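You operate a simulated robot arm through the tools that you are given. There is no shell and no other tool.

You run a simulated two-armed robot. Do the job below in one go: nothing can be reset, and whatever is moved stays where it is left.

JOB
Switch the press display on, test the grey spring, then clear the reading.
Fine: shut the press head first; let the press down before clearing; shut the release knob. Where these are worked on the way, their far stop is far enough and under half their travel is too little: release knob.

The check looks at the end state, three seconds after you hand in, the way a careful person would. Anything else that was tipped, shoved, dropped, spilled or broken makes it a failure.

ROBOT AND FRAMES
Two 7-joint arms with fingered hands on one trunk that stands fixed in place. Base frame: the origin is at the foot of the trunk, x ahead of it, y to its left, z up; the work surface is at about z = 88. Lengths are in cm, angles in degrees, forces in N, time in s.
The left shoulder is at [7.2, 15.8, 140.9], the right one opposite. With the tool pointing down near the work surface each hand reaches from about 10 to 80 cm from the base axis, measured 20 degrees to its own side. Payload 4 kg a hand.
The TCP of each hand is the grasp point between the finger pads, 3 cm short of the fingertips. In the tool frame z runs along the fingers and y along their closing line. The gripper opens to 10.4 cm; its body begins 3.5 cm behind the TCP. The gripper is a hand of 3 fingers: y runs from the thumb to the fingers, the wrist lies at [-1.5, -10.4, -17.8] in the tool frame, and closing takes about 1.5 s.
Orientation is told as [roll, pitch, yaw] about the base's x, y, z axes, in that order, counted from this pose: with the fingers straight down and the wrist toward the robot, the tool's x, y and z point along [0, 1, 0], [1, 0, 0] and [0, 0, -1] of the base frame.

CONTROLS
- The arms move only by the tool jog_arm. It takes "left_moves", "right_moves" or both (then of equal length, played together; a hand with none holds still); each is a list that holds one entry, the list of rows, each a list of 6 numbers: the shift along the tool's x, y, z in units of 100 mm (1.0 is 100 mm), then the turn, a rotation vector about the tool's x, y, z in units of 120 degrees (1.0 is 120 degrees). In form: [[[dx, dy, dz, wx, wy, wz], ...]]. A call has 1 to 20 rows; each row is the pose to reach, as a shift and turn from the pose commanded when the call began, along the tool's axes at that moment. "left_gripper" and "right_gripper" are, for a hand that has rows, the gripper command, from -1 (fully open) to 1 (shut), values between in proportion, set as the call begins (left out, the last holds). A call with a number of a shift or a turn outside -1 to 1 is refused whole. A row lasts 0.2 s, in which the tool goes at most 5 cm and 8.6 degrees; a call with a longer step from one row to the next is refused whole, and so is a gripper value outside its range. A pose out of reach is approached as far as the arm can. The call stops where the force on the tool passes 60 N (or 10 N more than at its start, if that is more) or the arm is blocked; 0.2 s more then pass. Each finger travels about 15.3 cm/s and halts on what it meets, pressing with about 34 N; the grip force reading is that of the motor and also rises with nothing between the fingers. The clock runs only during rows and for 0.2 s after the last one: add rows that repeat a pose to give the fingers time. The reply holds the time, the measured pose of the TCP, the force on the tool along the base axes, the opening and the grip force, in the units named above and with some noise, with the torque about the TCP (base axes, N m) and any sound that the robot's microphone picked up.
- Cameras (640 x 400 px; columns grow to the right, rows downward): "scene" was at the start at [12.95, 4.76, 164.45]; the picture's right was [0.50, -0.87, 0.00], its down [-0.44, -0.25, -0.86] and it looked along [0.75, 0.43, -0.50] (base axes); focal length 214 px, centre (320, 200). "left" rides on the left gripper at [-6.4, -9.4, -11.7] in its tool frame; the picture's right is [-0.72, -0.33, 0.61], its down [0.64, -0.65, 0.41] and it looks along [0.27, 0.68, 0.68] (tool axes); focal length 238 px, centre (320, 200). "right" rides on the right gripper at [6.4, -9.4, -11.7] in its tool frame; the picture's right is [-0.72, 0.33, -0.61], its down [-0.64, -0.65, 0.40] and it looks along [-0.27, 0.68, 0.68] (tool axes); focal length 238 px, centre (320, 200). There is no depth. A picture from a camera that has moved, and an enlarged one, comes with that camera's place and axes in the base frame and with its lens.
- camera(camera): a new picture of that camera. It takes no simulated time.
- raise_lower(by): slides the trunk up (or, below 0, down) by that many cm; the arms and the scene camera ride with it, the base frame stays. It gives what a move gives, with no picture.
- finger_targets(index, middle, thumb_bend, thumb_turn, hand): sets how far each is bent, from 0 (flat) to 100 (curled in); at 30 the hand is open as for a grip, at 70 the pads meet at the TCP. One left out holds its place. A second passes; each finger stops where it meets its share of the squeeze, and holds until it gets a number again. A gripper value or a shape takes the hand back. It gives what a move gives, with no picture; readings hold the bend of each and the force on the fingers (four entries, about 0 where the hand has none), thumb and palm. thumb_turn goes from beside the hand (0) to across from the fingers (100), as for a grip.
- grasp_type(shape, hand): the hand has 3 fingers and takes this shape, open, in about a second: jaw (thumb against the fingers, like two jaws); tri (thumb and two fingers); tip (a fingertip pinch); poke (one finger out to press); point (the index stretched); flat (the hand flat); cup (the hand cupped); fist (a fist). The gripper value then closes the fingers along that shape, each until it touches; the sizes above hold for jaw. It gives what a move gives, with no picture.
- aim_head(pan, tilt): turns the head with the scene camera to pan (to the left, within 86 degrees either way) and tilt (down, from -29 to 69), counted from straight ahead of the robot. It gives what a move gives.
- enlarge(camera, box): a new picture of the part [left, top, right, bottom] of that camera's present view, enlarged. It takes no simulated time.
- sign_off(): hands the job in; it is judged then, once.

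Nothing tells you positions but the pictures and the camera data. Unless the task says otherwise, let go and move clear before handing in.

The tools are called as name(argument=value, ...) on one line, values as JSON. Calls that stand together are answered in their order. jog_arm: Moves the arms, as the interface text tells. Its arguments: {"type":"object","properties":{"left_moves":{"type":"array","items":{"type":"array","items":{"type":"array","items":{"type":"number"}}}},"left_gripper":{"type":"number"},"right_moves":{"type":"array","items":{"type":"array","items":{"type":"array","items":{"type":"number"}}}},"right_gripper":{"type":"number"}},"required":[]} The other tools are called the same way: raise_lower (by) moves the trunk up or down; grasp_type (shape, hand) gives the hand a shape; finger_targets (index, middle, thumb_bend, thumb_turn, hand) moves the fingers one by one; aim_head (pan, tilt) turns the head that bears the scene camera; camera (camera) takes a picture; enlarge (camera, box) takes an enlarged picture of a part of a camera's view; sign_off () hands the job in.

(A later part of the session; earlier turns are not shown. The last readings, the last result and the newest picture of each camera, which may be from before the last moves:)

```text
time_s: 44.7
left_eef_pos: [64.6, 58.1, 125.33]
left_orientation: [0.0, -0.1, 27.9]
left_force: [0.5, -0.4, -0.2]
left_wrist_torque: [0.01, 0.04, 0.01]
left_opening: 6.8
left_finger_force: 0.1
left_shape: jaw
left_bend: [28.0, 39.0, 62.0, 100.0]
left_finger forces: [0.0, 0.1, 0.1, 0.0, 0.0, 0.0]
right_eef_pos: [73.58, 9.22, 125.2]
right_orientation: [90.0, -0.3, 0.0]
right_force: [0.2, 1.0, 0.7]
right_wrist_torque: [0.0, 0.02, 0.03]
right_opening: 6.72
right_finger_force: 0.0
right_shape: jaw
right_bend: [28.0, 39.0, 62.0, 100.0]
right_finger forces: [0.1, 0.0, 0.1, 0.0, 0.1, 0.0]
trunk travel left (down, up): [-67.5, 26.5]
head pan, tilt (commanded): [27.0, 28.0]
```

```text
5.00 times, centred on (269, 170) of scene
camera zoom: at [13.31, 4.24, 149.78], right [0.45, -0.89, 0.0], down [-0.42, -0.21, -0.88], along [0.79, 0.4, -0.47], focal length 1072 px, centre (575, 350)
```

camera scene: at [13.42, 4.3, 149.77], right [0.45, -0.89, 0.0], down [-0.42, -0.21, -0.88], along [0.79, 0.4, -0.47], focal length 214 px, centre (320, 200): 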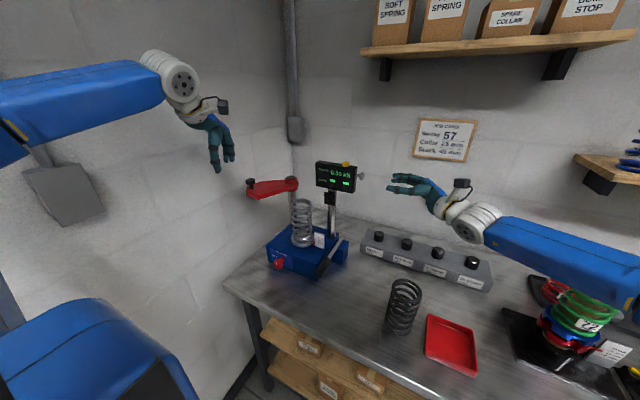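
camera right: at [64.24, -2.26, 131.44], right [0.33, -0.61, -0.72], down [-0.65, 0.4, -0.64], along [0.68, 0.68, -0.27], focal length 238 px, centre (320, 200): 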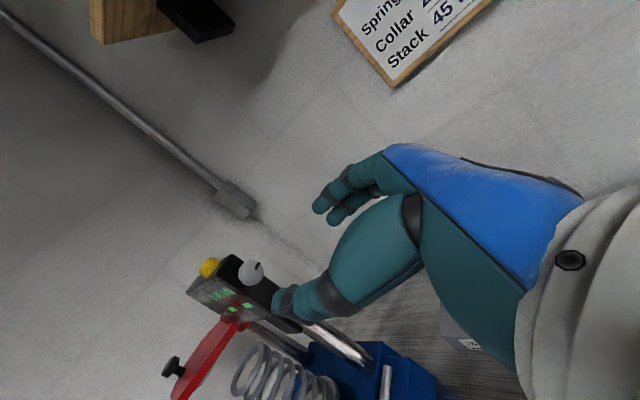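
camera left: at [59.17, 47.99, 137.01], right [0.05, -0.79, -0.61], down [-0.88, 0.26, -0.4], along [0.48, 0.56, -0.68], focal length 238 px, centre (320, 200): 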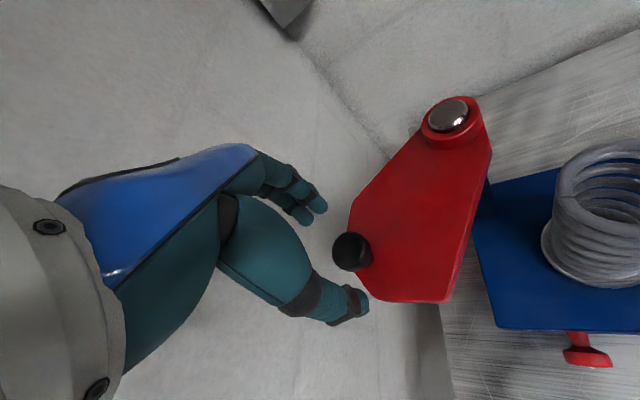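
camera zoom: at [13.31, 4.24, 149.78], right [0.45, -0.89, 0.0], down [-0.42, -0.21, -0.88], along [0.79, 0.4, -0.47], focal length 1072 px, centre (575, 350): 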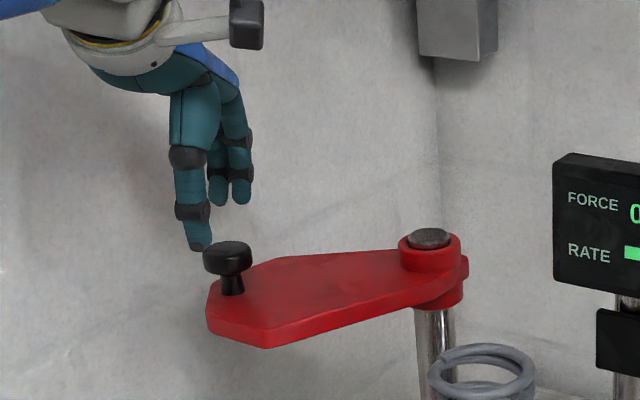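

The hand is aligned above the handle within half a centimetre. I lower around it and close.

jog_arm(left_moves=[[[-0.02, 0.035, 0.2, 0, 0, 0], [-0.02, 0.035, 0.35, 0, 0, 0], [-0.02, 0.035, 0.47, 0, 0, 0], [-0.02, 0.035, 0.47, 0, 0, 0]]])

jog_arm(left_moves=[[[0, 0, 0, 0, 0, 0], [0, 0, 0, 0, 0, 0], [0, 0, 0, 0, 0, 0], [0, 0, 0, 0, 0, 0], [0, 0, 0, 0, 0, 0]]], left_gripper=1)

camera(camera="left")

enlarge(camera="scene", box=[205, 130, 333, 210])

```text
time_s: 45.7
left_eef_pos: [64.99, 58.06, 120.49]
left_orientation: [0.0, 0.0, 27.9]
left_force: [0.2, -0.1, 0.0]
left_wrist_torque: [0.01, 0.0, -0.05]
left_opening: 6.82
left_finger_force: 0.2
left_shape: jaw
left_bend: [28.0, 39.0, 62.0, 100.0]
left_finger forces: [0.0, 0.1, 0.1, 0.1, 0.0, 0.1]
right_eef_pos: [73.69, 9.43, 125.17]
right_orientation: [90.0, -0.2, 0.1]
right_force: [0.0, -0.1, 0.2]
right_wrist_torque: [-0.01, 0.03, 0.02]
right_opening: 6.71
right_finger_force: 0.0
right_shape: jaw
right_bend: [28.0, 39.0, 62.0, 100.0]
right_finger forces: [0.1, 0.0, 0.0, 0.0, 0.0, 0.0]
trunk travel left (down, up): [-67.5, 26.5]
head pan, tilt (commanded): [27.0, 28.0]
```

```text
time_s: 46.9
left_eef_pos: [65.1, 58.2, 120.22]
left_orientation: [0.1, 0.3, 27.9]
left_force: [-4.4, -4.7, -12.8]
left_wrist_torque: [0.08, -0.01, -0.01]
left_opening: 1.99
left_finger_force: 34.5
left_shape: jaw
left_bend: [75.0, 61.0, 75.0, 100.0]
left_finger forces: [17.5, 9.4, 0.0, 0.0, 31.2, 0.0]
right_eef_pos: [73.82, 9.39, 125.17]
right_orientation: [89.9, -0.2, 0.1]
right_force: [-0.4, 0.2, -0.7]
right_wrist_torque: [-0.01, -0.01, -0.01]
right_opening: 6.69
right_finger_force: 0.1
right_shape: jaw
right_bend: [28.0, 39.0, 62.0, 100.0]
right_finger forces: [0.0, 0.0, 0.1, 0.1, 0.0, 0.0]
trunk travel left (down, up): [-67.5, 26.5]
head pan, tilt (commanded): [27.0, 28.0]
```

```text
taken
camera left: at [59.81, 48.04, 132.02], right [0.05, -0.79, -0.61], down [-0.88, 0.26, -0.4], along [0.48, 0.56, -0.68], focal length 238 px, centre (320, 200)
```

left: 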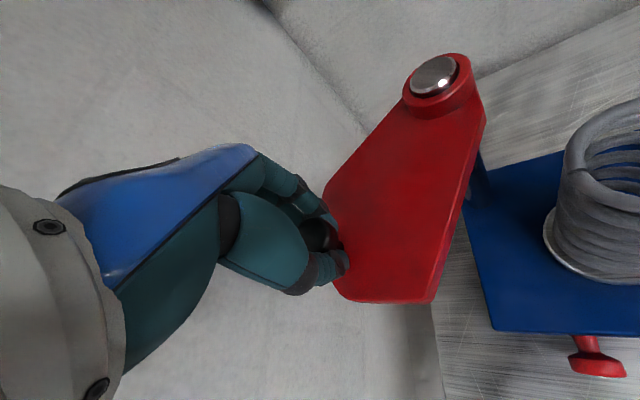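

```text
5.00 times, centred on (269, 170) of scene
camera zoom: at [13.61, 4.39, 149.73], right [0.45, -0.89, 0.0], down [-0.42, -0.22, -0.88], along [0.78, 0.4, -0.47], focal length 1072 px, centre (575, 350)
```

zoom: 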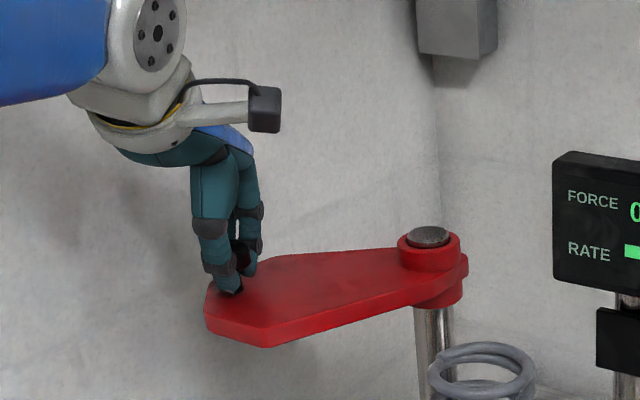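

The handle is gripped. I swing the head along its arc (radius 14.1 cm about the pivot), first 40°.

jog_arm(left_moves=[[[-0.044, -0.123, 0, 0, 0, 0], [-0.094, -0.234, 0, 0, 0, 0], [-0.155, -0.342, 0, 0, 0, 0], [-0.224, -0.443, 0, 0, 0, 0], [-0.303, -0.538, 0, 0, 0, 0], [-0.389, -0.626, 0, 0, 0, 0], [-0.482, -0.706, 0, 0, 0, 0], [-0.582, -0.777, 0, 0, 0, 0]]])

camera(camera="left")

enlarge(camera="scene", box=[205, 130, 365, 230])

```text
time_s: 48.7
left_eef_pos: [61.29, 49.52, 120.2]
left_orientation: [0.1, 0.3, 28.0]
left_force: [3.9, 1.4, -24.3]
left_wrist_torque: [0.38, 0.28, 0.37]
left_opening: 1.81
left_finger_force: 33.8
left_shape: jaw
left_bend: [74.0, 64.0, 77.0, 95.0]
left_finger forces: [20.8, 14.0, 0.1, 0.0, 33.4, 0.0]
right_eef_pos: [74.08, 9.68, 124.89]
right_orientation: [90.0, 0.0, 0.0]
right_force: [0.2, 0.4, -0.2]
right_wrist_torque: [0.02, 0.0, 0.03]
right_opening: 6.7
right_finger_force: 0.0
right_shape: jaw
right_bend: [28.0, 39.0, 62.0, 100.0]
right_finger forces: [0.0, 0.0, 0.0, 0.0, 0.1, 0.0]
trunk travel left (down, up): [-67.5, 26.5]
head pan, tilt (commanded): [27.0, 28.0]
```

```text
taken
camera left: at [56.07, 39.48, 131.98], right [0.05, -0.79, -0.61], down [-0.88, 0.26, -0.4], along [0.47, 0.56, -0.68], focal length 238 px, centre (320, 200)
```

left: 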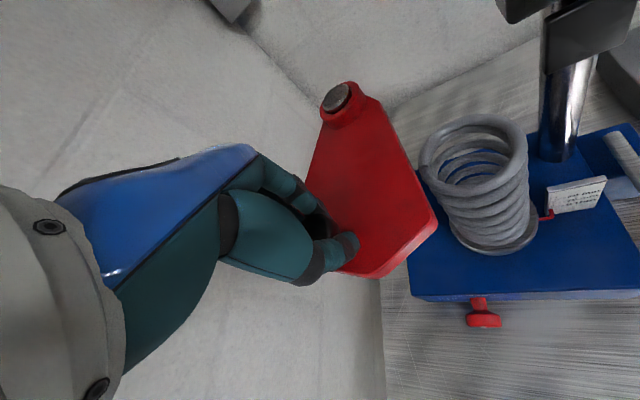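

```text
4.00 times, centred on (285, 180) of scene
camera zoom: at [14.18, 4.84, 149.65], right [0.45, -0.89, 0.0], down [-0.43, -0.22, -0.88], along [0.78, 0.4, -0.48], focal length 858 px, centre (460, 280)
```

zoom: 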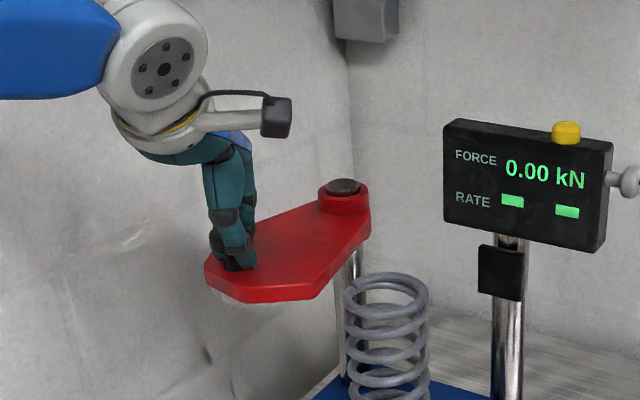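

The head swings freely. I continue the arc another 40°, easing down slightly to lower the vertical strain.

jog_arm(left_moves=[[[-0.106, -0.062, 0.02, 0, 0, 0], [-0.217, -0.115, 0.04, 0, 0, 0], [-0.332, -0.158, 0.04, 0, 0, 0], [-0.451, -0.191, 0.04, 0, 0, 0], [-0.572, -0.213, 0.04, 0, 0, 0], [-0.694, -0.225, 0.04, 0, 0, 0], [-0.817, -0.226, 0.04, 0, 0, 0], [-0.94, -0.216, 0.04, 0, 0, 0]]])

camera(camera="left")

enlarge(camera="scene", box=[205, 130, 365, 230])

```text
time_s: 50.5
left_eef_pos: [64.0, 40.27, 119.86]
left_orientation: [0.1, 0.3, 28.0]
left_force: [4.9, 5.5, -15.2]
left_wrist_torque: [0.51, 0.45, 0.18]
left_opening: 1.52
left_finger_force: 33.8
left_shape: jaw
left_bend: [75.0, 73.0, 80.0, 91.0]
left_finger forces: [17.7, 28.0, 0.0, 0.0, 35.4, 0.0]
right_eef_pos: [74.02, 9.62, 124.91]
right_orientation: [89.8, -0.1, 0.0]
right_force: [-0.4, 0.7, -0.4]
right_wrist_torque: [0.01, -0.02, 0.04]
right_opening: 6.73
right_finger_force: 0.0
right_shape: jaw
right_bend: [28.0, 39.0, 62.0, 100.0]
right_finger forces: [0.0, 0.0, 0.1, 0.0, 0.0, 0.1]
trunk travel left (down, up): [-67.5, 26.5]
head pan, tilt (commanded): [27.0, 28.0]
```

```text
taken
camera left: at [58.72, 30.11, 131.7], right [0.05, -0.79, -0.61], down [-0.88, 0.26, -0.4], along [0.47, 0.56, -0.68], focal length 238 px, centre (320, 200)
```

left: 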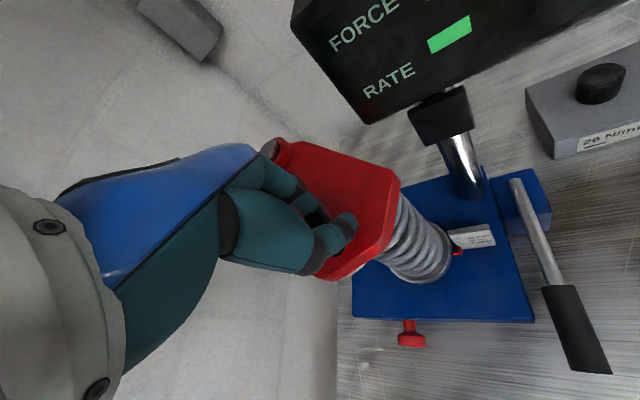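

```text
4.00 times, centred on (285, 180) of scene
camera zoom: at [14.07, 4.69, 149.68], right [0.45, -0.89, 0.0], down [-0.42, -0.22, -0.88], along [0.78, 0.4, -0.48], focal length 858 px, centre (460, 280)
```

zoom: 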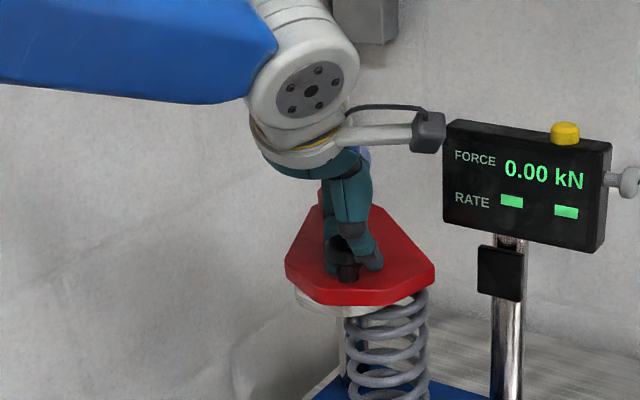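

The head pad is nearly over the spring. I continue the arc carefully by another 20°.

jog_arm(left_moves=[[[-0.121, 0.021, 0, 0, 0, 0], [-0.24, 0.051, 0, 0, 0, 0], [-0.356, 0.093, 0, 0, 0, 0], [-0.468, 0.143, 0, 0, 0, 0], [-0.468, 0.143, 0, 0, 0, 0]]])

camera(camera="left")

enlarge(camera="scene", box=[245, 150, 341, 210])

camera(camera="right")

```text
time_s: 51.7
left_eef_pos: [66.85, 37.36, 119.92]
left_orientation: [0.2, 0.3, 28.2]
left_force: [-1.8, 12.6, -16.2]
left_wrist_torque: [0.87, 0.51, 0.28]
left_opening: 1.45
left_finger_force: 33.6
left_shape: jaw
left_bend: [75.0, 73.0, 84.0, 91.0]
left_finger forces: [18.4, 40.4, 0.0, 0.1, 33.6, 0.0]
right_eef_pos: [73.78, 9.9, 124.93]
right_orientation: [89.8, 0.0, 0.0]
right_force: [-0.1, 0.5, 0.8]
right_wrist_torque: [0.01, 0.01, -0.01]
right_opening: 6.72
right_finger_force: 0.0
right_shape: jaw
right_bend: [28.0, 39.0, 62.0, 100.0]
right_finger forces: [0.0, 0.0, 0.0, 0.0, 0.0, 0.1]
trunk travel left (down, up): [-67.5, 26.5]
head pan, tilt (commanded): [27.0, 28.0]
```

```text
taken
camera left: at [61.62, 27.14, 131.65], right [0.05, -0.79, -0.61], down [-0.88, 0.26, -0.4], along [0.47, 0.56, -0.68], focal length 238 px, centre (320, 200)
```

left: 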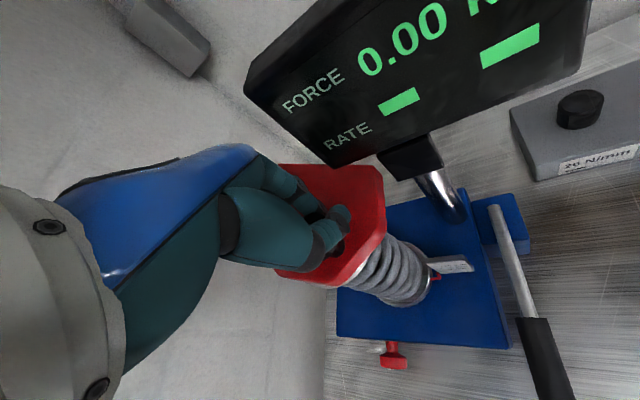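

```text
6.67 times, centred on (293, 180) of scene
camera zoom: at [13.77, 5.18, 149.69], right [0.45, -0.89, 0.0], down [-0.42, -0.22, -0.88], along [0.78, 0.4, -0.48], focal length 1430 px, centre (500, 333)
```

zoom: 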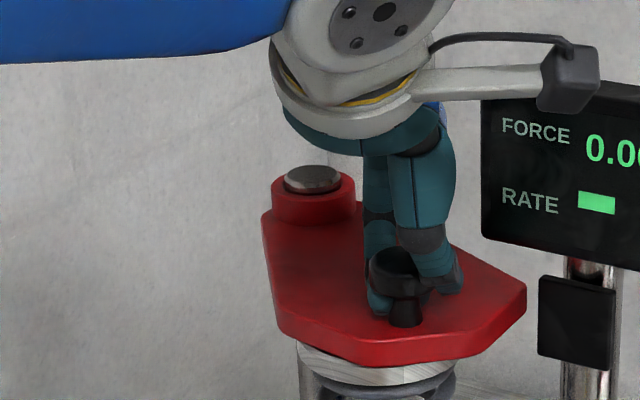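

```text
taken
camera right: at [64.45, -1.72, 131.32], right [0.33, -0.62, -0.72], down [-0.65, 0.4, -0.64], along [0.68, 0.68, -0.27], focal length 238 px, centre (320, 200)
```

right: 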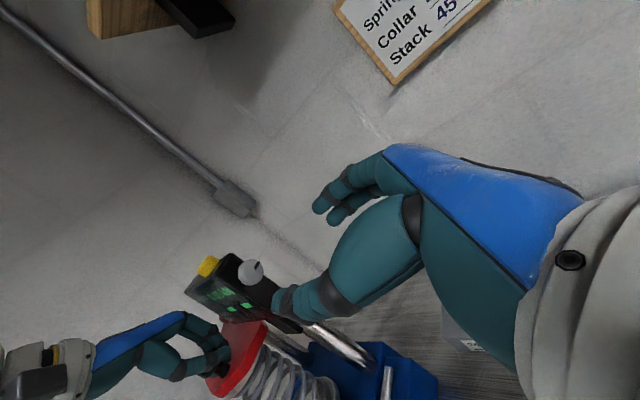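

enlarge(camera="right", box=[180, 300, 340, 400])

enlarge(camera="scene", box=[255, 170, 335, 250])

enlarge(camera="left", box=[260, 130, 460, 320])

```text
4.00 times, centred on (260, 350) of right
camera zoom: at [64.45, -1.72, 131.32], right [0.33, -0.62, -0.72], down [-0.65, 0.4, -0.64], along [0.68, 0.68, -0.27], focal length 953 px, centre (560, -400)
```

zoom: 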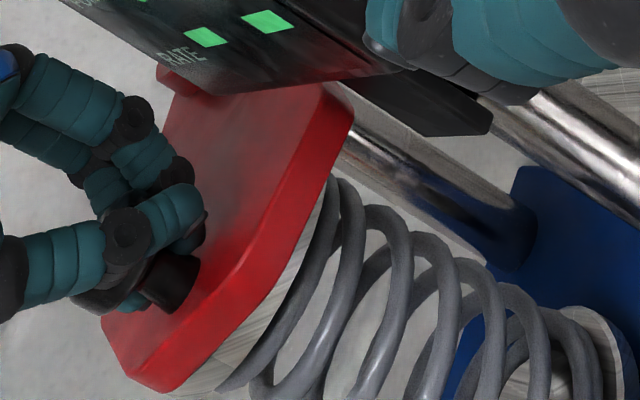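

```text
5.00 times, centred on (295, 210) of scene
camera zoom: at [13.77, 5.18, 149.69], right [0.45, -0.89, 0.0], down [-0.42, -0.22, -0.88], along [0.78, 0.4, -0.48], focal length 1072 px, centre (445, 150)
```

zoom: 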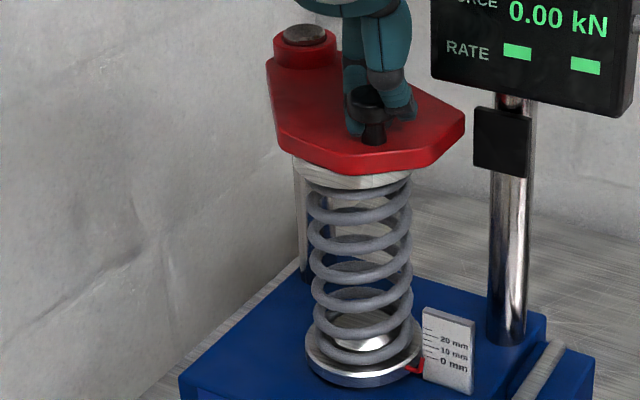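

```text
2.11 times, centred on (360, 225) of left
camera zoom: at [61.62, 27.14, 131.65], right [0.05, -0.79, -0.61], down [-0.88, 0.26, -0.4], along [0.47, 0.56, -0.68], focal length 502 px, centre (236, 147)
```

zoom: 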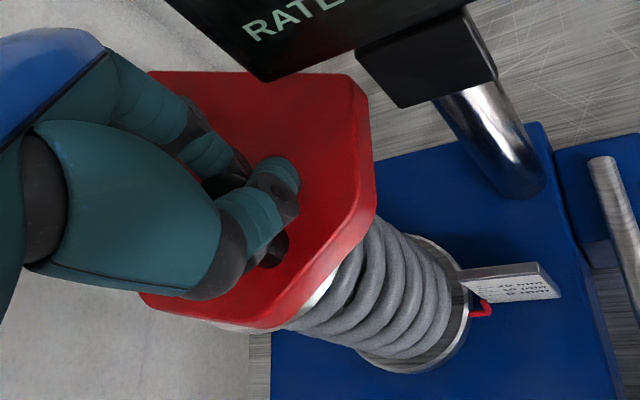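

The pad is nearly centred on the spring, still a few degrees short. I nudge it on and watch the resistance for the stop.

jog_arm(left_moves=[[[-0.054, 0.03, 0, 0, 0, 0], [-0.107, 0.061, 0, 0, 0, 0], [-0.16, 0.095, 0, 0, 0, 0], [-0.16, 0.095, 0, 0, 0, 0]]])

enlarge(camera="scene", box=[255, 170, 335, 250])

enlarge(camera="left", box=[260, 130, 460, 320])

```text
time_s: 52.7
left_eef_pos: [66.73, 37.25, 120.06]
left_orientation: [0.2, 0.3, 28.3]
left_force: [-9.5, 22.5, -14.3]
left_wrist_torque: [0.88, 0.76, 0.34]
left_opening: 1.48
left_finger_force: 34.1
left_shape: jaw
left_bend: [75.0, 73.0, 85.0, 92.0]
left_finger forces: [20.7, 50.7, 0.1, 0.0, 32.2, 0.0]
left hand out of reach, approached as far as the arm can: row 1, 2, 3, 4
right_eef_pos: [73.61, 10.12, 125.05]
right_orientation: [89.7, -0.2, 0.0]
right_force: [0.5, 0.7, -0.3]
right_wrist_torque: [0.01, 0.02, 0.01]
right_opening: 6.72
right_finger_force: 0.1
right_shape: jaw
right_bend: [28.0, 39.0, 62.0, 100.0]
right_finger forces: [0.1, 0.1, 0.0, 0.1, 0.0, 0.0]
trunk travel left (down, up): [-67.5, 26.5]
head pan, tilt (commanded): [27.0, 28.0]
```

```text
5.00 times, centred on (295, 210) of scene
camera zoom: at [13.47, 5.69, 149.71], right [0.45, -0.89, 0.01], down [-0.42, -0.22, -0.88], along [0.79, 0.4, -0.48], focal length 1072 px, centre (445, 150)
```

zoom: 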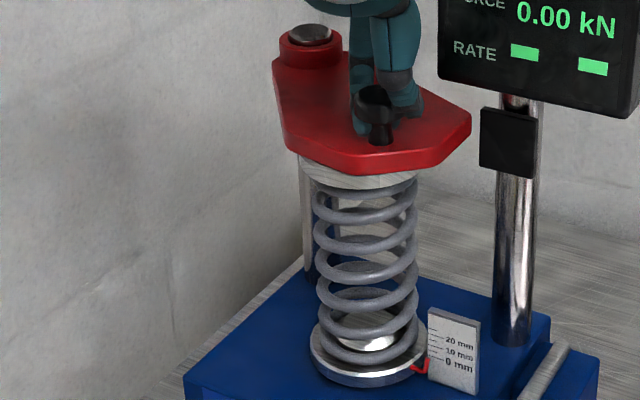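

```text
2.11 times, centred on (360, 225) of left
camera zoom: at [61.58, 27.03, 131.7], right [0.05, -0.79, -0.61], down [-0.88, 0.26, -0.4], along [0.47, 0.56, -0.68], focal length 502 px, centre (236, 147)
```

zoom: 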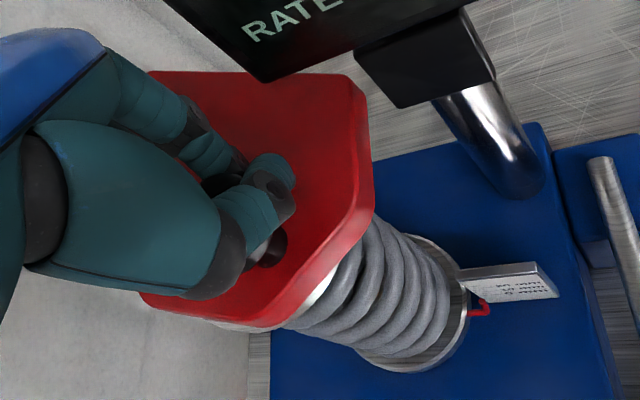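

The head no longer moves and the pad is concentric with the spring, so it is at its shut stop. I ease the strain, open the fingers, and lift clear.

jog_arm(left_moves=[[[0.1, -0.06, 0, 0, 0, 0], [0.18, -0.1, 0, 0, 0, 0], [0.18, -0.1, 0, 0, 0, 0]]])

jog_arm(left_moves=[[[0, 0, 0, 0, 0, 0], [0, 0, 0, 0, 0, 0], [0, 0, 0, 0, 0, 0], [0, 0, 0, 0, 0, 0]]], left_gripper=-0.3)

enlarge(camera="scene", box=[255, 170, 335, 250])

enlarge(camera="left", box=[260, 130, 460, 320])

```text
time_s: 53.5
left_eef_pos: [65.47, 37.96, 120.06]
left_orientation: [-0.2, 0.2, 27.9]
left_force: [13.6, 15.0, -8.0]
left_wrist_torque: [0.81, 0.47, 0.11]
left_opening: 1.59
left_finger_force: 33.3
left_shape: jaw
left_bend: [74.0, 74.0, 84.0, 93.0]
left_finger forces: [24.6, 40.2, 0.0, 0.0, 28.9, 0.0]
right_eef_pos: [74.09, 9.97, 124.86]
right_orientation: [89.6, -0.1, 0.0]
right_force: [0.1, 0.3, 0.4]
right_wrist_torque: [-0.01, 0.04, -0.02]
right_opening: 6.73
right_finger_force: 0.1
right_shape: jaw
right_bend: [28.0, 39.0, 62.0, 100.0]
right_finger forces: [0.0, 0.0, 0.1, 0.0, 0.0, 0.0]
trunk travel left (down, up): [-67.5, 26.5]
head pan, tilt (commanded): [27.0, 28.0]
```

```text
time_s: 54.5
left_eef_pos: [65.11, 37.76, 120.32]
left_orientation: [-0.3, 0.2, 27.9]
left_force: [-0.3, 1.1, -0.6]
left_wrist_torque: [-0.01, 0.03, 0.01]
left_opening: 6.76
left_finger_force: 0.0
left_shape: jaw
left_bend: [28.0, 39.0, 62.0, 100.0]
left_finger forces: [0.0, 0.1, 0.0, 0.0, 0.0, 0.0]
right_eef_pos: [73.75, 9.82, 125.1]
right_orientation: [89.7, -0.1, 0.0]
right_force: [0.5, 0.8, -0.2]
right_wrist_torque: [0.02, 0.03, -0.03]
right_opening: 6.73
right_finger_force: 0.1
right_shape: jaw
right_bend: [28.0, 39.0, 62.0, 100.0]
right_finger forces: [0.0, 0.0, 0.0, 0.0, 0.1, 0.0]
trunk travel left (down, up): [-67.5, 26.5]
head pan, tilt (commanded): [27.0, 28.0]
```

```text
5.00 times, centred on (295, 210) of scene
camera zoom: at [13.51, 4.74, 149.75], right [0.45, -0.89, 0.0], down [-0.42, -0.22, -0.88], along [0.79, 0.4, -0.47], focal length 1072 px, centre (445, 150)
```

zoom: 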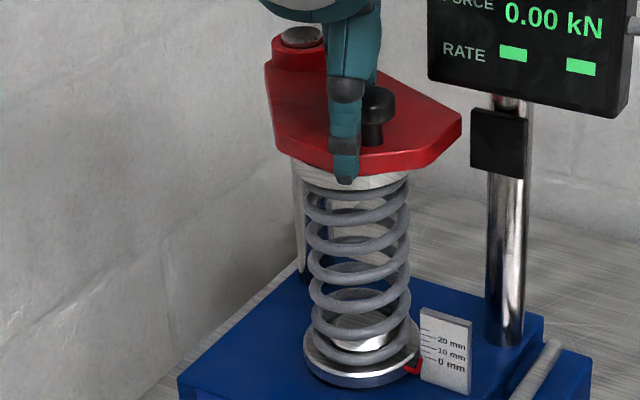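

```text
2.11 times, centred on (360, 225) of left
camera zoom: at [59.79, 27.65, 131.97], right [0.05, -0.79, -0.61], down [-0.88, 0.26, -0.4], along [0.48, 0.56, -0.68], focal length 502 px, centre (236, 147)
```

zoom: 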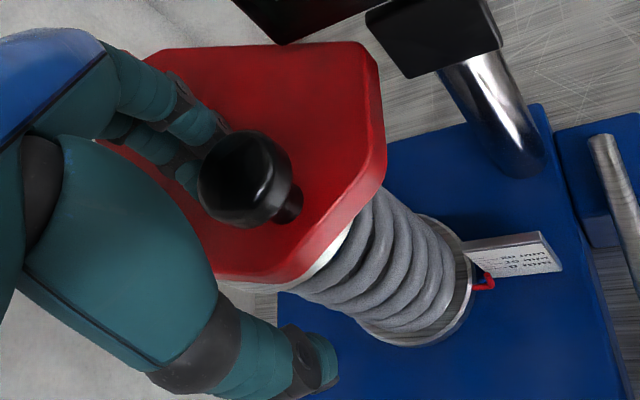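

The head is shut and its handle sits at [66.9, 37.2]. I lift the left hand clear, then examine the release knob.

jog_arm(left_moves=[[[0, 0, -0.3, 0, 0, 0], [0, 0, -0.6, 0, 0, 0], [0, 0, -0.9, 0, 0, 0], [0, 0, -0.9, 0, 0, 0]]])

enlarge(camera="scene", box=[262, 245, 302, 275])

enlarge(camera="scene", box=[245, 150, 365, 290])

enlarge(camera="right", box=[180, 280, 372, 400])

```text
time_s: 55.5
left_eef_pos: [65.13, 37.53, 129.28]
left_orientation: [-0.1, 0.1, 27.9]
left_force: [-0.1, 0.4, 0.8]
left_wrist_torque: [0.02, 0.02, -0.01]
left_opening: 6.76
left_finger_force: 0.0
left_shape: jaw
left_bend: [28.0, 39.0, 62.0, 100.0]
left_finger forces: [0.0, 0.0, 0.0, 0.1, 0.0, 0.0]
right_eef_pos: [73.71, 9.51, 125.23]
right_orientation: [90.0, -0.2, 0.0]
right_force: [0.2, 0.7, 0.5]
right_wrist_torque: [-0.01, 0.03, 0.01]
right_opening: 6.72
right_finger_force: 0.1
right_shape: jaw
right_bend: [28.0, 39.0, 62.0, 100.0]
right_finger forces: [0.1, 0.0, 0.1, 0.0, 0.0, 0.0]
trunk travel left (down, up): [-67.5, 26.5]
head pan, tilt (commanded): [27.0, 28.0]
```

```text
13.33 times, centred on (282, 260) of scene
camera zoom: at [13.45, 4.37, 149.76], right [0.45, -0.89, 0.0], down [-0.42, -0.21, -0.88], along [0.79, 0.4, -0.47], focal length 2860 px, centre (827, -600)
```

zoom: 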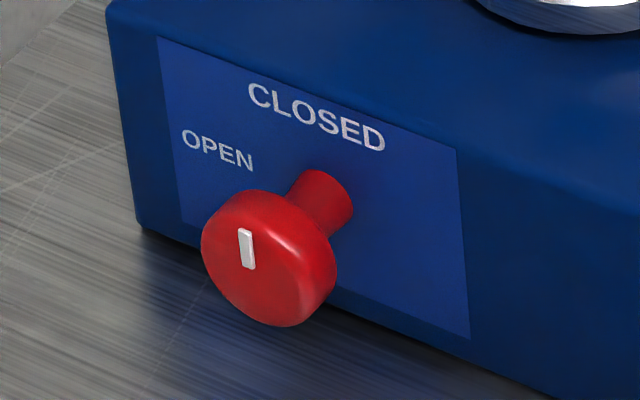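

```text
2.86 times, centred on (305, 220) of scene
camera zoom: at [13.45, 4.37, 149.76], right [0.45, -0.89, 0.0], down [-0.42, -0.21, -0.88], along [0.79, 0.4, -0.47], focal length 613 px, centre (363, 143)
```

zoom: 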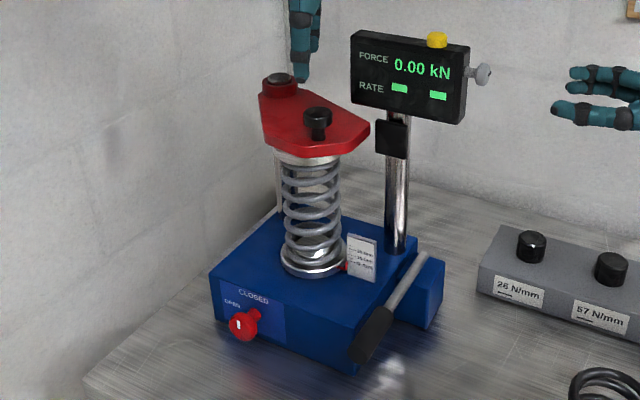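

```text
3.33 times, centred on (276, 340) of right
camera zoom: at [64.27, -2.1, 131.42], right [0.33, -0.61, -0.72], down [-0.65, 0.4, -0.64], along [0.68, 0.68, -0.27], focal length 794 px, centre (467, -267)
```

zoom: 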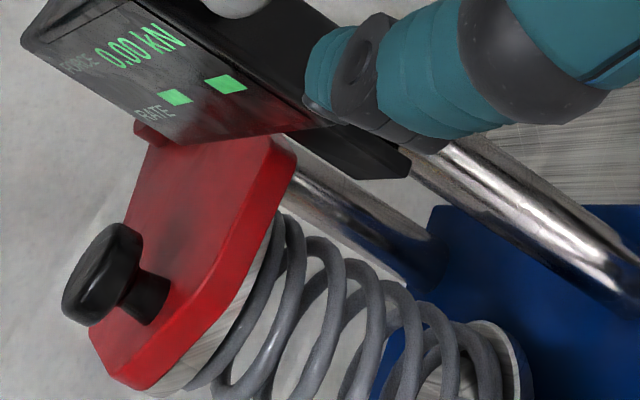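

The release-knob mark stands upright, toward CLOSED, and the head is shut over the spring. I bring the left hand back in front of the press to view the release knob closely.

jog_arm(left_moves=[[[0, -0.3, 0, 0, 0, 0], [0, -0.6, 0, 0, 0, 0], [0.1, -0.9, 0, 0, 0, 0], [0.3, -1.0, 0, 0, 0, 0], [0.5, -1.0, 0, 0, 0, 0], [0.7, -1.0, 0.1, 0, 0, 0], [0.7, -1.0, 0.4, 0, 0, 0], [0.7, -1.0, 0.7, 0, 0, 0], [0.7, -1.0, 0.7, 0, 0, 0]]])

jog_arm(left_moves=[[[0.2, -0.2, 0.2, 0, 0, 0.05], [0.4, -0.4, 0.4, 0, 0, 0.1], [0.6, -0.6, 0.6, 0, 0, 0.15], [0.7, -0.65, 0.9, 0, 0, 0.2], [0.7, -0.65, 1.0, 0, 0, 0.233], [0.7, -0.65, 1.0, 0, 0, 0.233]]])

camera(camera="left")

camera(camera="scene")

```text
time_s: 57.5
left_eef_pos: [53.06, 38.66, 122.41]
left_orientation: [0.0, 0.1, 27.8]
left_force: [0.4, 0.3, -0.4]
left_wrist_torque: [0.0, 0.02, 0.01]
left_opening: 6.75
left_finger_force: 0.0
left_shape: jaw
left_bend: [28.0, 39.0, 62.0, 100.0]
left_finger forces: [0.1, 0.1, 0.0, 0.0, 0.1, 0.0]
right_eef_pos: [73.59, 9.35, 125.24]
right_orientation: [89.9, -0.3, 0.0]
right_force: [0.1, 0.2, 0.0]
right_wrist_torque: [0.0, -0.01, 0.03]
right_opening: 6.73
right_finger_force: 0.1
right_shape: jaw
right_bend: [28.0, 39.0, 62.0, 100.0]
right_finger forces: [0.0, 0.0, 0.0, 0.0, 0.0, 0.0]
trunk travel left (down, up): [-67.5, 26.5]
head pan, tilt (commanded): [27.0, 28.0]
```

```text
time_s: 58.9
left_eef_pos: [44.07, 42.1, 112.26]
left_orientation: [0.1, 0.0, -0.1]
left_force: [0.3, 0.2, -0.2]
left_wrist_torque: [-0.02, -0.04, 0.02]
left_opening: 6.78
left_finger_force: 0.0
left_shape: jaw
left_bend: [28.0, 39.0, 62.0, 100.0]
left_finger forces: [0.0, 0.0, 0.1, 0.0, 0.1, 0.0]
right_eef_pos: [73.66, 9.58, 125.05]
right_orientation: [89.9, -0.1, 0.0]
right_force: [0.8, 0.2, 0.0]
right_wrist_torque: [0.03, 0.01, 0.01]
right_opening: 6.72
right_finger_force: 0.0
right_shape: jaw
right_bend: [28.0, 39.0, 62.0, 100.0]
right_finger forces: [0.1, 0.0, 0.0, 0.0, 0.0, 0.1]
trunk travel left (down, up): [-67.5, 26.5]
head pan, tilt (commanded): [27.0, 28.0]
```

```text
taken
camera left: at [34.61, 35.67, 123.96], right [-0.33, -0.72, -0.61], down [-0.65, 0.64, -0.4], along [0.68, 0.27, -0.68], focal length 238 px, centre (320, 200)
```

left: 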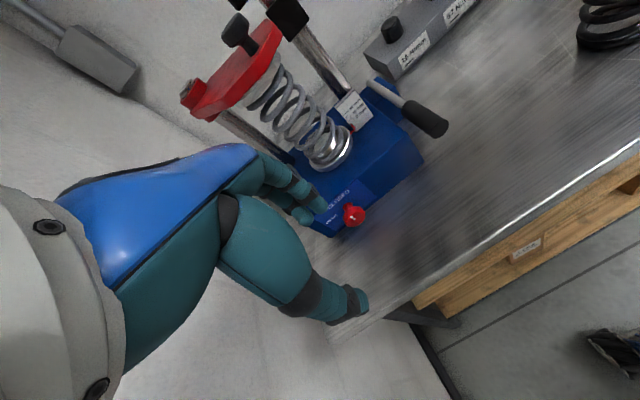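

```text
taken
camera scene: at [13.39, 4.38, 149.77], right [0.45, -0.89, 0.0], down [-0.42, -0.21, -0.88], along [0.79, 0.4, -0.47], focal length 214 px, centre (320, 200)
```

scene: 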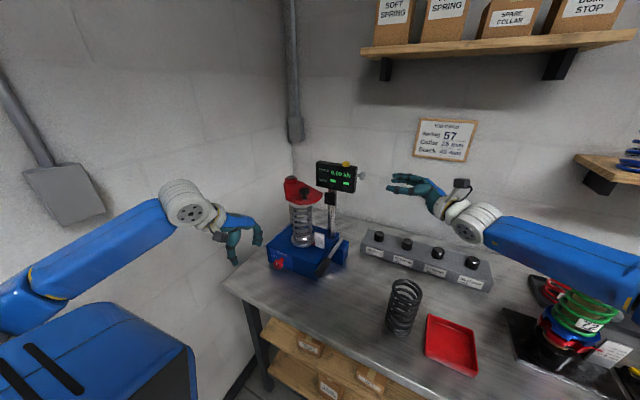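

enlarge(camera="left", box=[310, 170, 390, 240])

enlarge(camera="left", box=[290, 70, 460, 250])

enlarge(camera="scene", box=[300, 220, 360, 285])

```text
5.71 times, centred on (350, 205) of left
camera zoom: at [34.61, 35.67, 123.96], right [-0.33, -0.72, -0.61], down [-0.65, 0.64, -0.4], along [0.68, 0.27, -0.68], focal length 1362 px, centre (149, 171)
```

zoom: 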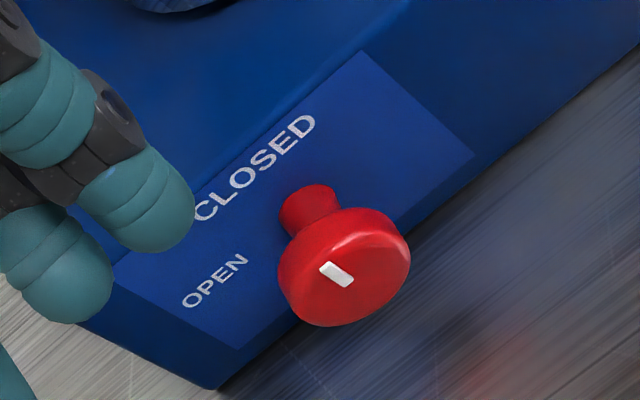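

```text
2.22 times, centred on (375, 160) of left
camera zoom: at [34.61, 35.67, 123.96], right [-0.33, -0.72, -0.61], down [-0.65, 0.64, -0.4], along [0.68, 0.27, -0.68], focal length 530 px, centre (198, 289)
```

zoom: 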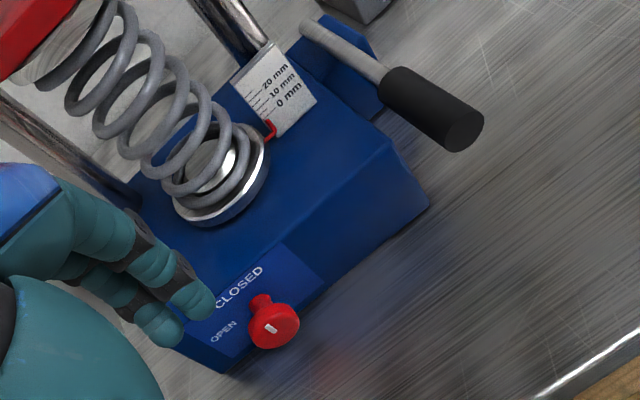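

```text
6.15 times, centred on (330, 252) of scene
camera zoom: at [13.39, 4.38, 149.77], right [0.45, -0.89, 0.0], down [-0.42, -0.21, -0.88], along [0.79, 0.4, -0.47], focal length 1320 px, centre (258, -123)
```

zoom: 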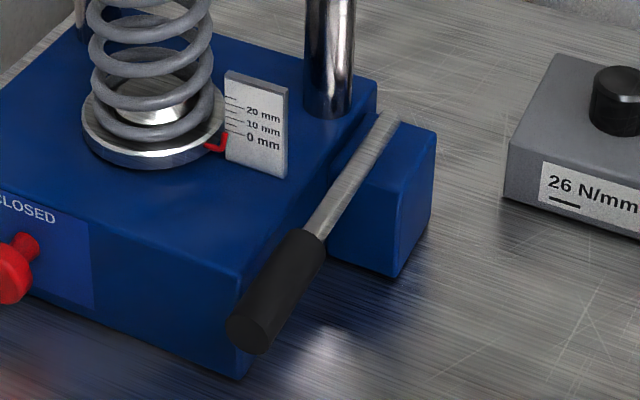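

The release knob's mark points straight up at CLOSED, so it is shut. The pump lever lies along x at y ≈ 27, z ≈ 97.3, its black grip from x 56.5 to 64.5; I bring the right hand round to point down over it.

jog_arm(right_moves=[[[0, -0.1, -0.1, 0, -0.0625, 0], [0, -0.2, -0.2, 0, -0.125, 0], [0, -0.3, -0.3, 0, -0.1875, 0], [0, -0.4, -0.4, 0, -0.25, 0], [0, -0.5, -0.45, 0, -0.3125, 0], [0, -0.6, -0.45, 0, -0.375, 0], [0, -0.7, -0.45, 0, -0.4375, 0], [0, -0.8, -0.45, 0, -0.5, 0], [0, -0.9, -0.45, 0, -0.5625, 0], [0, -1.0, -0.45, 0, -0.625, 0], [0, -1.0, -0.45, 0, -0.6875, 0], [0, -1.0, -0.45, 0, -0.75, 0], [0, -1.0, -0.45, 0, -0.75, 0]]])

jog_arm(right_moves=[[[0.12, -0.06, 0, 0, 0, -0.065], [0.25, -0.12, 0, 0, 0, -0.13], [0.37, -0.2, 0, 0, 0, -0.2], [0.5, -0.27, 0, 0, 0, -0.27], [0.62, -0.34, 0, 0, 0, -0.34], [0.75, -0.4, 0, 0, 0, -0.41], [0.87, -0.47, 0.0, 0, 0, -0.48], [1.0, -0.54, 0.0, 0, 0, -0.5417], [1.0, -0.54, 0.0, 0, 0, -0.5417]]], right_gripper=-0.5)

camera(camera="scene")

camera(camera="right")

```text
time_s: 61.7
left_eef_pos: [44.02, 41.84, 112.34]
left_orientation: [0.0, 0.0, 0.1]
left_force: [-0.3, -0.2, 0.0]
left_wrist_torque: [-0.02, -0.01, 0.0]
left_opening: 6.75
left_finger_force: 0.1
left_shape: jaw
left_bend: [28.0, 39.0, 62.0, 100.0]
left_finger forces: [0.0, 0.1, 0.0, 0.1, 0.0, 0.1]
right_eef_pos: [65.43, 5.26, 124.11]
right_orientation: [31.3, -0.5, 0.9]
right_force: [-0.2, 1.0, 0.2]
right_wrist_torque: [0.0, 0.0, -0.01]
right_opening: 6.76
right_finger_force: 0.0
right_shape: jaw
right_bend: [28.0, 39.0, 62.0, 100.0]
right_finger forces: [0.0, 0.0, 0.0, 0.1, 0.0, 0.0]
right hand out of reach, approached as far as the arm can: row 8, 9, 10, 11, 12, 13
trunk travel left (down, up): [-67.5, 26.5]
head pan, tilt (commanded): [27.0, 28.0]
```

```text
time_s: 63.7
left_eef_pos: [43.91, 41.87, 112.32]
left_orientation: [0.0, 0.0, 0.0]
left_force: [0.1, 0.0, 0.6]
left_wrist_torque: [0.02, 0.02, -0.01]
left_opening: 6.74
left_finger_force: 0.0
left_shape: jaw
left_bend: [28.0, 39.0, 62.0, 100.0]
left_finger forces: [0.0, 0.1, 0.1, 0.0, 0.0, 0.0]
right_eef_pos: [59.8, 13.61, 129.18]
right_orientation: [13.8, -28.5, 62.6]
right_force: [-0.2, -0.1, 0.3]
right_wrist_torque: [0.0, 0.02, -0.02]
right_opening: 7.77
right_finger_force: 0.1
right_shape: jaw
right_bend: [27.0, 36.0, 54.0, 99.0]
right_finger forces: [0.0, 0.0, 0.1, 0.0, 0.0, 0.0]
trunk travel left (down, up): [-67.5, 26.5]
head pan, tilt (commanded): [27.0, 28.0]
```

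```text
taken
camera scene: at [13.3, 4.35, 149.78], right [0.45, -0.89, 0.0], down [-0.42, -0.21, -0.88], along [0.79, 0.4, -0.47], focal length 214 px, centre (320, 200)
```

scene: 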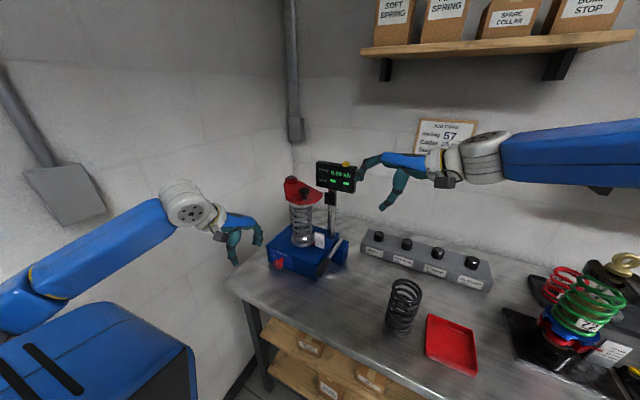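

```text
taken
camera right: at [50.16, 2.37, 136.03], right [0.79, -0.31, 0.53], down [0.32, -0.52, -0.79], along [0.52, 0.79, -0.31], focal length 238 px, centre (320, 200)
```

right: 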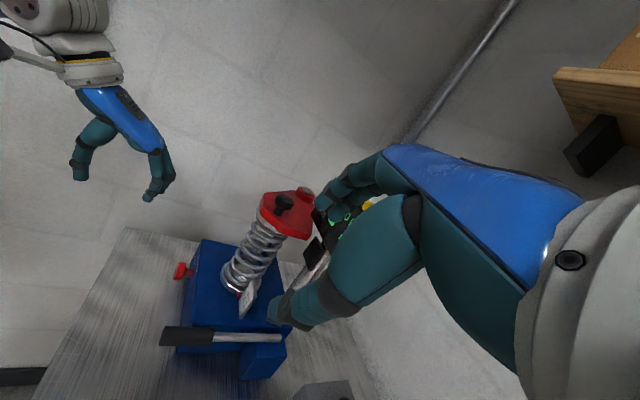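

The wrist stopped short of pointing fully down because the arm was high. I lower the hand and straighten it at the same time.

jog_arm(right_moves=[[[-0.01, -0.07, 0.2, 0, 0, 0], [-0.02, -0.14, 0.4, 0.04, -0.018, 0], [-0.03, -0.2, 0.6, 0.08, -0.035, 0], [-0.03, -0.26, 0.785, 0.12, -0.053, 0], [-0.03, -0.26, 0.785, 0.16, -0.07, 0], [-0.03, -0.26, 0.785, 0.2, -0.09, 0], [-0.03, -0.26, 0.785, 0.236, -0.105, 0], [-0.03, -0.26, 0.785, 0.236, -0.105, 0]]])

camera(camera="scene")

```text
time_s: 65.5
left_eef_pos: [44.07, 41.99, 112.26]
left_orientation: [-0.1, -0.1, -0.1]
left_force: [-0.1, -0.5, 0.9]
left_wrist_torque: [0.02, 0.04, -0.04]
left_opening: 6.77
left_finger_force: 0.1
left_shape: jaw
left_bend: [28.0, 39.0, 62.0, 100.0]
left_finger forces: [0.0, 0.1, 0.0, 0.0, 0.0, 0.1]
right_eef_pos: [59.15, 15.51, 121.03]
right_orientation: [0.1, -0.2, 66.0]
right_force: [0.0, 1.6, -0.1]
right_wrist_torque: [0.0, 0.01, 0.05]
right_opening: 7.75
right_finger_force: 0.1
right_shape: jaw
right_bend: [27.0, 36.0, 54.0, 99.0]
right_finger forces: [0.0, 0.0, 0.0, 0.1, 0.0, 0.0]
trunk travel left (down, up): [-67.5, 26.5]
head pan, tilt (commanded): [27.0, 28.0]
```

```text
taken
camera scene: at [13.34, 4.46, 149.77], right [0.45, -0.89, 0.0], down [-0.42, -0.22, -0.88], along [0.79, 0.4, -0.47], focal length 214 px, centre (320, 200)
```

scene: 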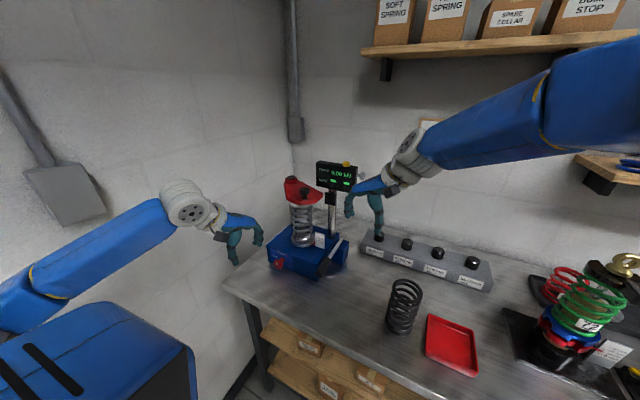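

The right hand now points straight down, yawed 66°. I move it over the lever grip.

jog_arm(right_moves=[[[0.1, 0.2, 0.1, 0, 0, 0], [0.2, 0.4, 0.3, 0, 0, 0], [0.35, 0.65, 0.5, 0, 0, 0], [0.45, 0.85, 0.7, 0, 0, 0], [0.545, 1.0, 0.9, 0, 0, 0], [0.545, 1.0, 0.9, 0, 0, 0]]])

camera(camera="right")

enlarge(camera="scene", box=[260, 150, 420, 290])

enlarge(camera="left", box=[290, 20, 490, 200])

```text
time_s: 66.5
left_eef_pos: [44.02, 41.57, 112.43]
left_orientation: [0.2, 0.0, 0.0]
left_force: [0.0, 0.4, -1.1]
left_wrist_torque: [-0.01, 0.0, 0.03]
left_opening: 6.78
left_finger_force: 0.1
left_shape: jaw
left_bend: [28.0, 39.0, 62.0, 100.0]
left_finger forces: [0.1, 0.0, 0.1, 0.1, 0.0, 0.1]
right_eef_pos: [62.89, 19.92, 122.34]
right_orientation: [1.9, -7.9, 59.9]
right_force: [0.7, 0.0, -0.7]
right_wrist_torque: [-0.01, -0.02, 0.02]
right_opening: 7.79
right_finger_force: 0.1
right_shape: jaw
right_bend: [27.0, 36.0, 54.0, 99.0]
right_finger forces: [0.0, 0.0, 0.0, 0.0, 0.0, 0.0]
trunk travel left (down, up): [-67.5, 26.5]
head pan, tilt (commanded): [27.0, 28.0]
stopped in row 4 (right hand): the arm was blocked; the commanded pose is now the measured one
```

```text
taken
camera right: at [52.26, 13.41, 132.81], right [0.76, -0.16, 0.63], down [0.25, -0.82, -0.51], along [0.6, 0.54, -0.59], focal length 238 px, centre (320, 200)
```

right: 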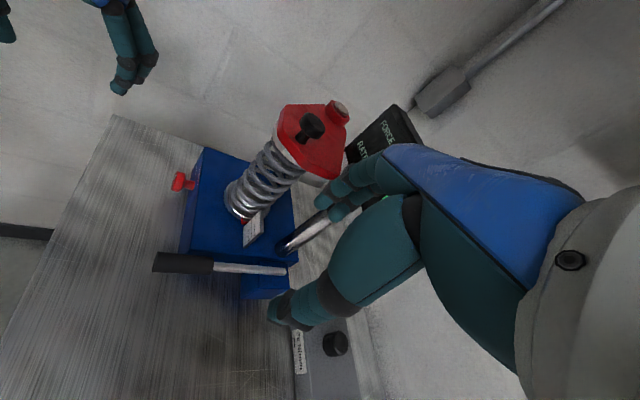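

```text
2.86 times, centred on (340, 220) of scene
camera zoom: at [13.44, 4.21, 149.77], right [0.45, -0.89, 0.0], down [-0.42, -0.21, -0.88], along [0.79, 0.4, -0.47], focal length 613 px, centre (263, 143)
```

zoom: 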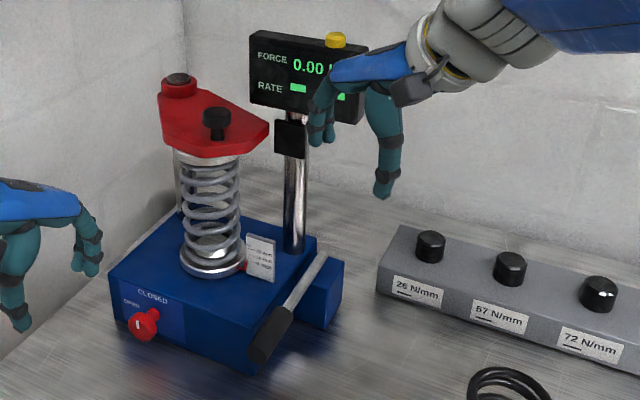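

```text
2.22 times, centred on (390, 110) of left
camera zoom: at [34.55, 34.97, 124.2], right [-0.33, -0.72, -0.62], down [-0.65, 0.64, -0.4], along [0.68, 0.27, -0.68], focal length 530 px, centre (164, 400)
```

zoom: 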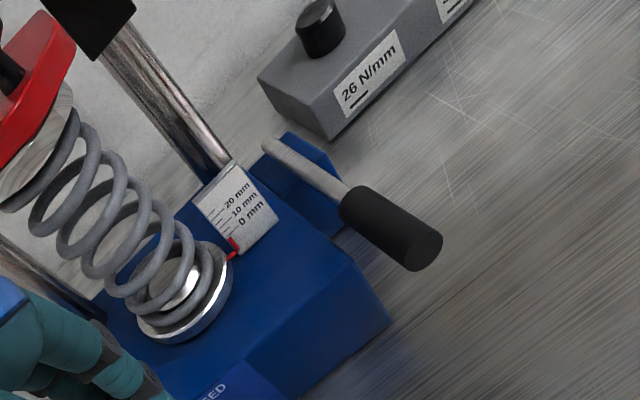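

The arm got blocked in an awkward elbow posture rather than by touching anything (forces are near zero). I back out to a comfortable pose with the hand straight ahead before approaching the lever again.

jog_arm(right_moves=[[[0.03, -0.15, -0.03, 0, 0, 0.03], [0.06, -0.3, -0.06, 0, 0, 0.09], [0.1, -0.45, -0.1, 0, 0, 0.15], [0.13, -0.6, -0.13, 0, 0, 0.21], [0.16, -0.75, -0.16, 0, 0, 0.27], [0.2, -0.9, -0.2, 0, 0, 0.33], [0.2, -0.95, -0.2, 0, 0, 0.39], [0.2, -0.95, -0.2, 0, 0, 0.45], [0.2, -0.95, -0.2, 0, 0, 0.5], [0.2, -0.95, -0.2, 0, 0, 0.5]]])

aim_head(pan=10, tilt=35)

camera(camera="scene")

```text
time_s: 68.2
left_eef_pos: [43.95, 41.74, 112.42]
left_orientation: [0.2, 0.0, -0.1]
left_force: [0.6, 0.4, -0.8]
left_wrist_torque: [0.0, -0.02, 0.0]
left_opening: 6.77
left_finger_force: 0.0
left_shape: jaw
left_bend: [28.0, 39.0, 62.0, 100.0]
left_finger forces: [0.0, 0.1, 0.0, 0.0, 0.1, 0.0]
right_eef_pos: [52.95, 12.77, 116.5]
right_orientation: [15.2, 6.7, 5.3]
right_force: [0.6, -0.5, 0.3]
right_wrist_torque: [0.01, 0.0, 0.02]
right_opening: 7.78
right_finger_force: 0.0
right_shape: jaw
right_bend: [27.0, 36.0, 54.0, 99.0]
right_finger forces: [0.1, 0.0, 0.1, 0.0, 0.0, 0.0]
right hand out of reach, approached as far as the arm can: row 6, 7, 8
trunk travel left (down, up): [-67.5, 26.5]
head pan, tilt (commanded): [27.0, 28.0]
stopped in row 8 (right hand): the arm was blocked; the commanded pose is now the measured one
```

```text
time_s: 69.0
left_eef_pos: [43.98, 41.67, 112.41]
left_orientation: [0.1, -0.2, 0.0]
left_force: [0.0, 0.4, -0.3]
left_wrist_torque: [-0.02, 0.01, 0.0]
left_opening: 6.75
left_finger_force: 0.1
left_shape: jaw
left_bend: [28.0, 39.0, 62.0, 100.0]
left_finger forces: [0.0, 0.0, 0.0, 0.0, 0.0, 0.0]
right_eef_pos: [52.8, 12.57, 116.32]
right_orientation: [15.0, 6.9, 5.1]
right_force: [-0.1, -1.1, 0.1]
right_wrist_torque: [0.0, -0.01, -0.01]
right_opening: 7.8
right_finger_force: 0.1
right_shape: jaw
right_bend: [27.0, 36.0, 54.0, 99.0]
right_finger forces: [0.1, 0.0, 0.0, 0.1, 0.0, 0.1]
trunk travel left (down, up): [-67.5, 26.5]
head pan, tilt (commanded): [10.0, 35.0]
```

```text
taken
camera scene: at [12.19, 5.98, 149.33], right [0.62, -0.78, 0.0], down [-0.4, -0.32, -0.86], along [0.67, 0.53, -0.52], focal length 214 px, centre (320, 200)
```

scene: 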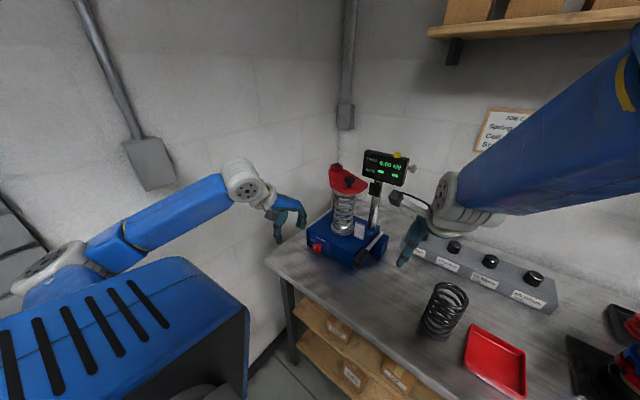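

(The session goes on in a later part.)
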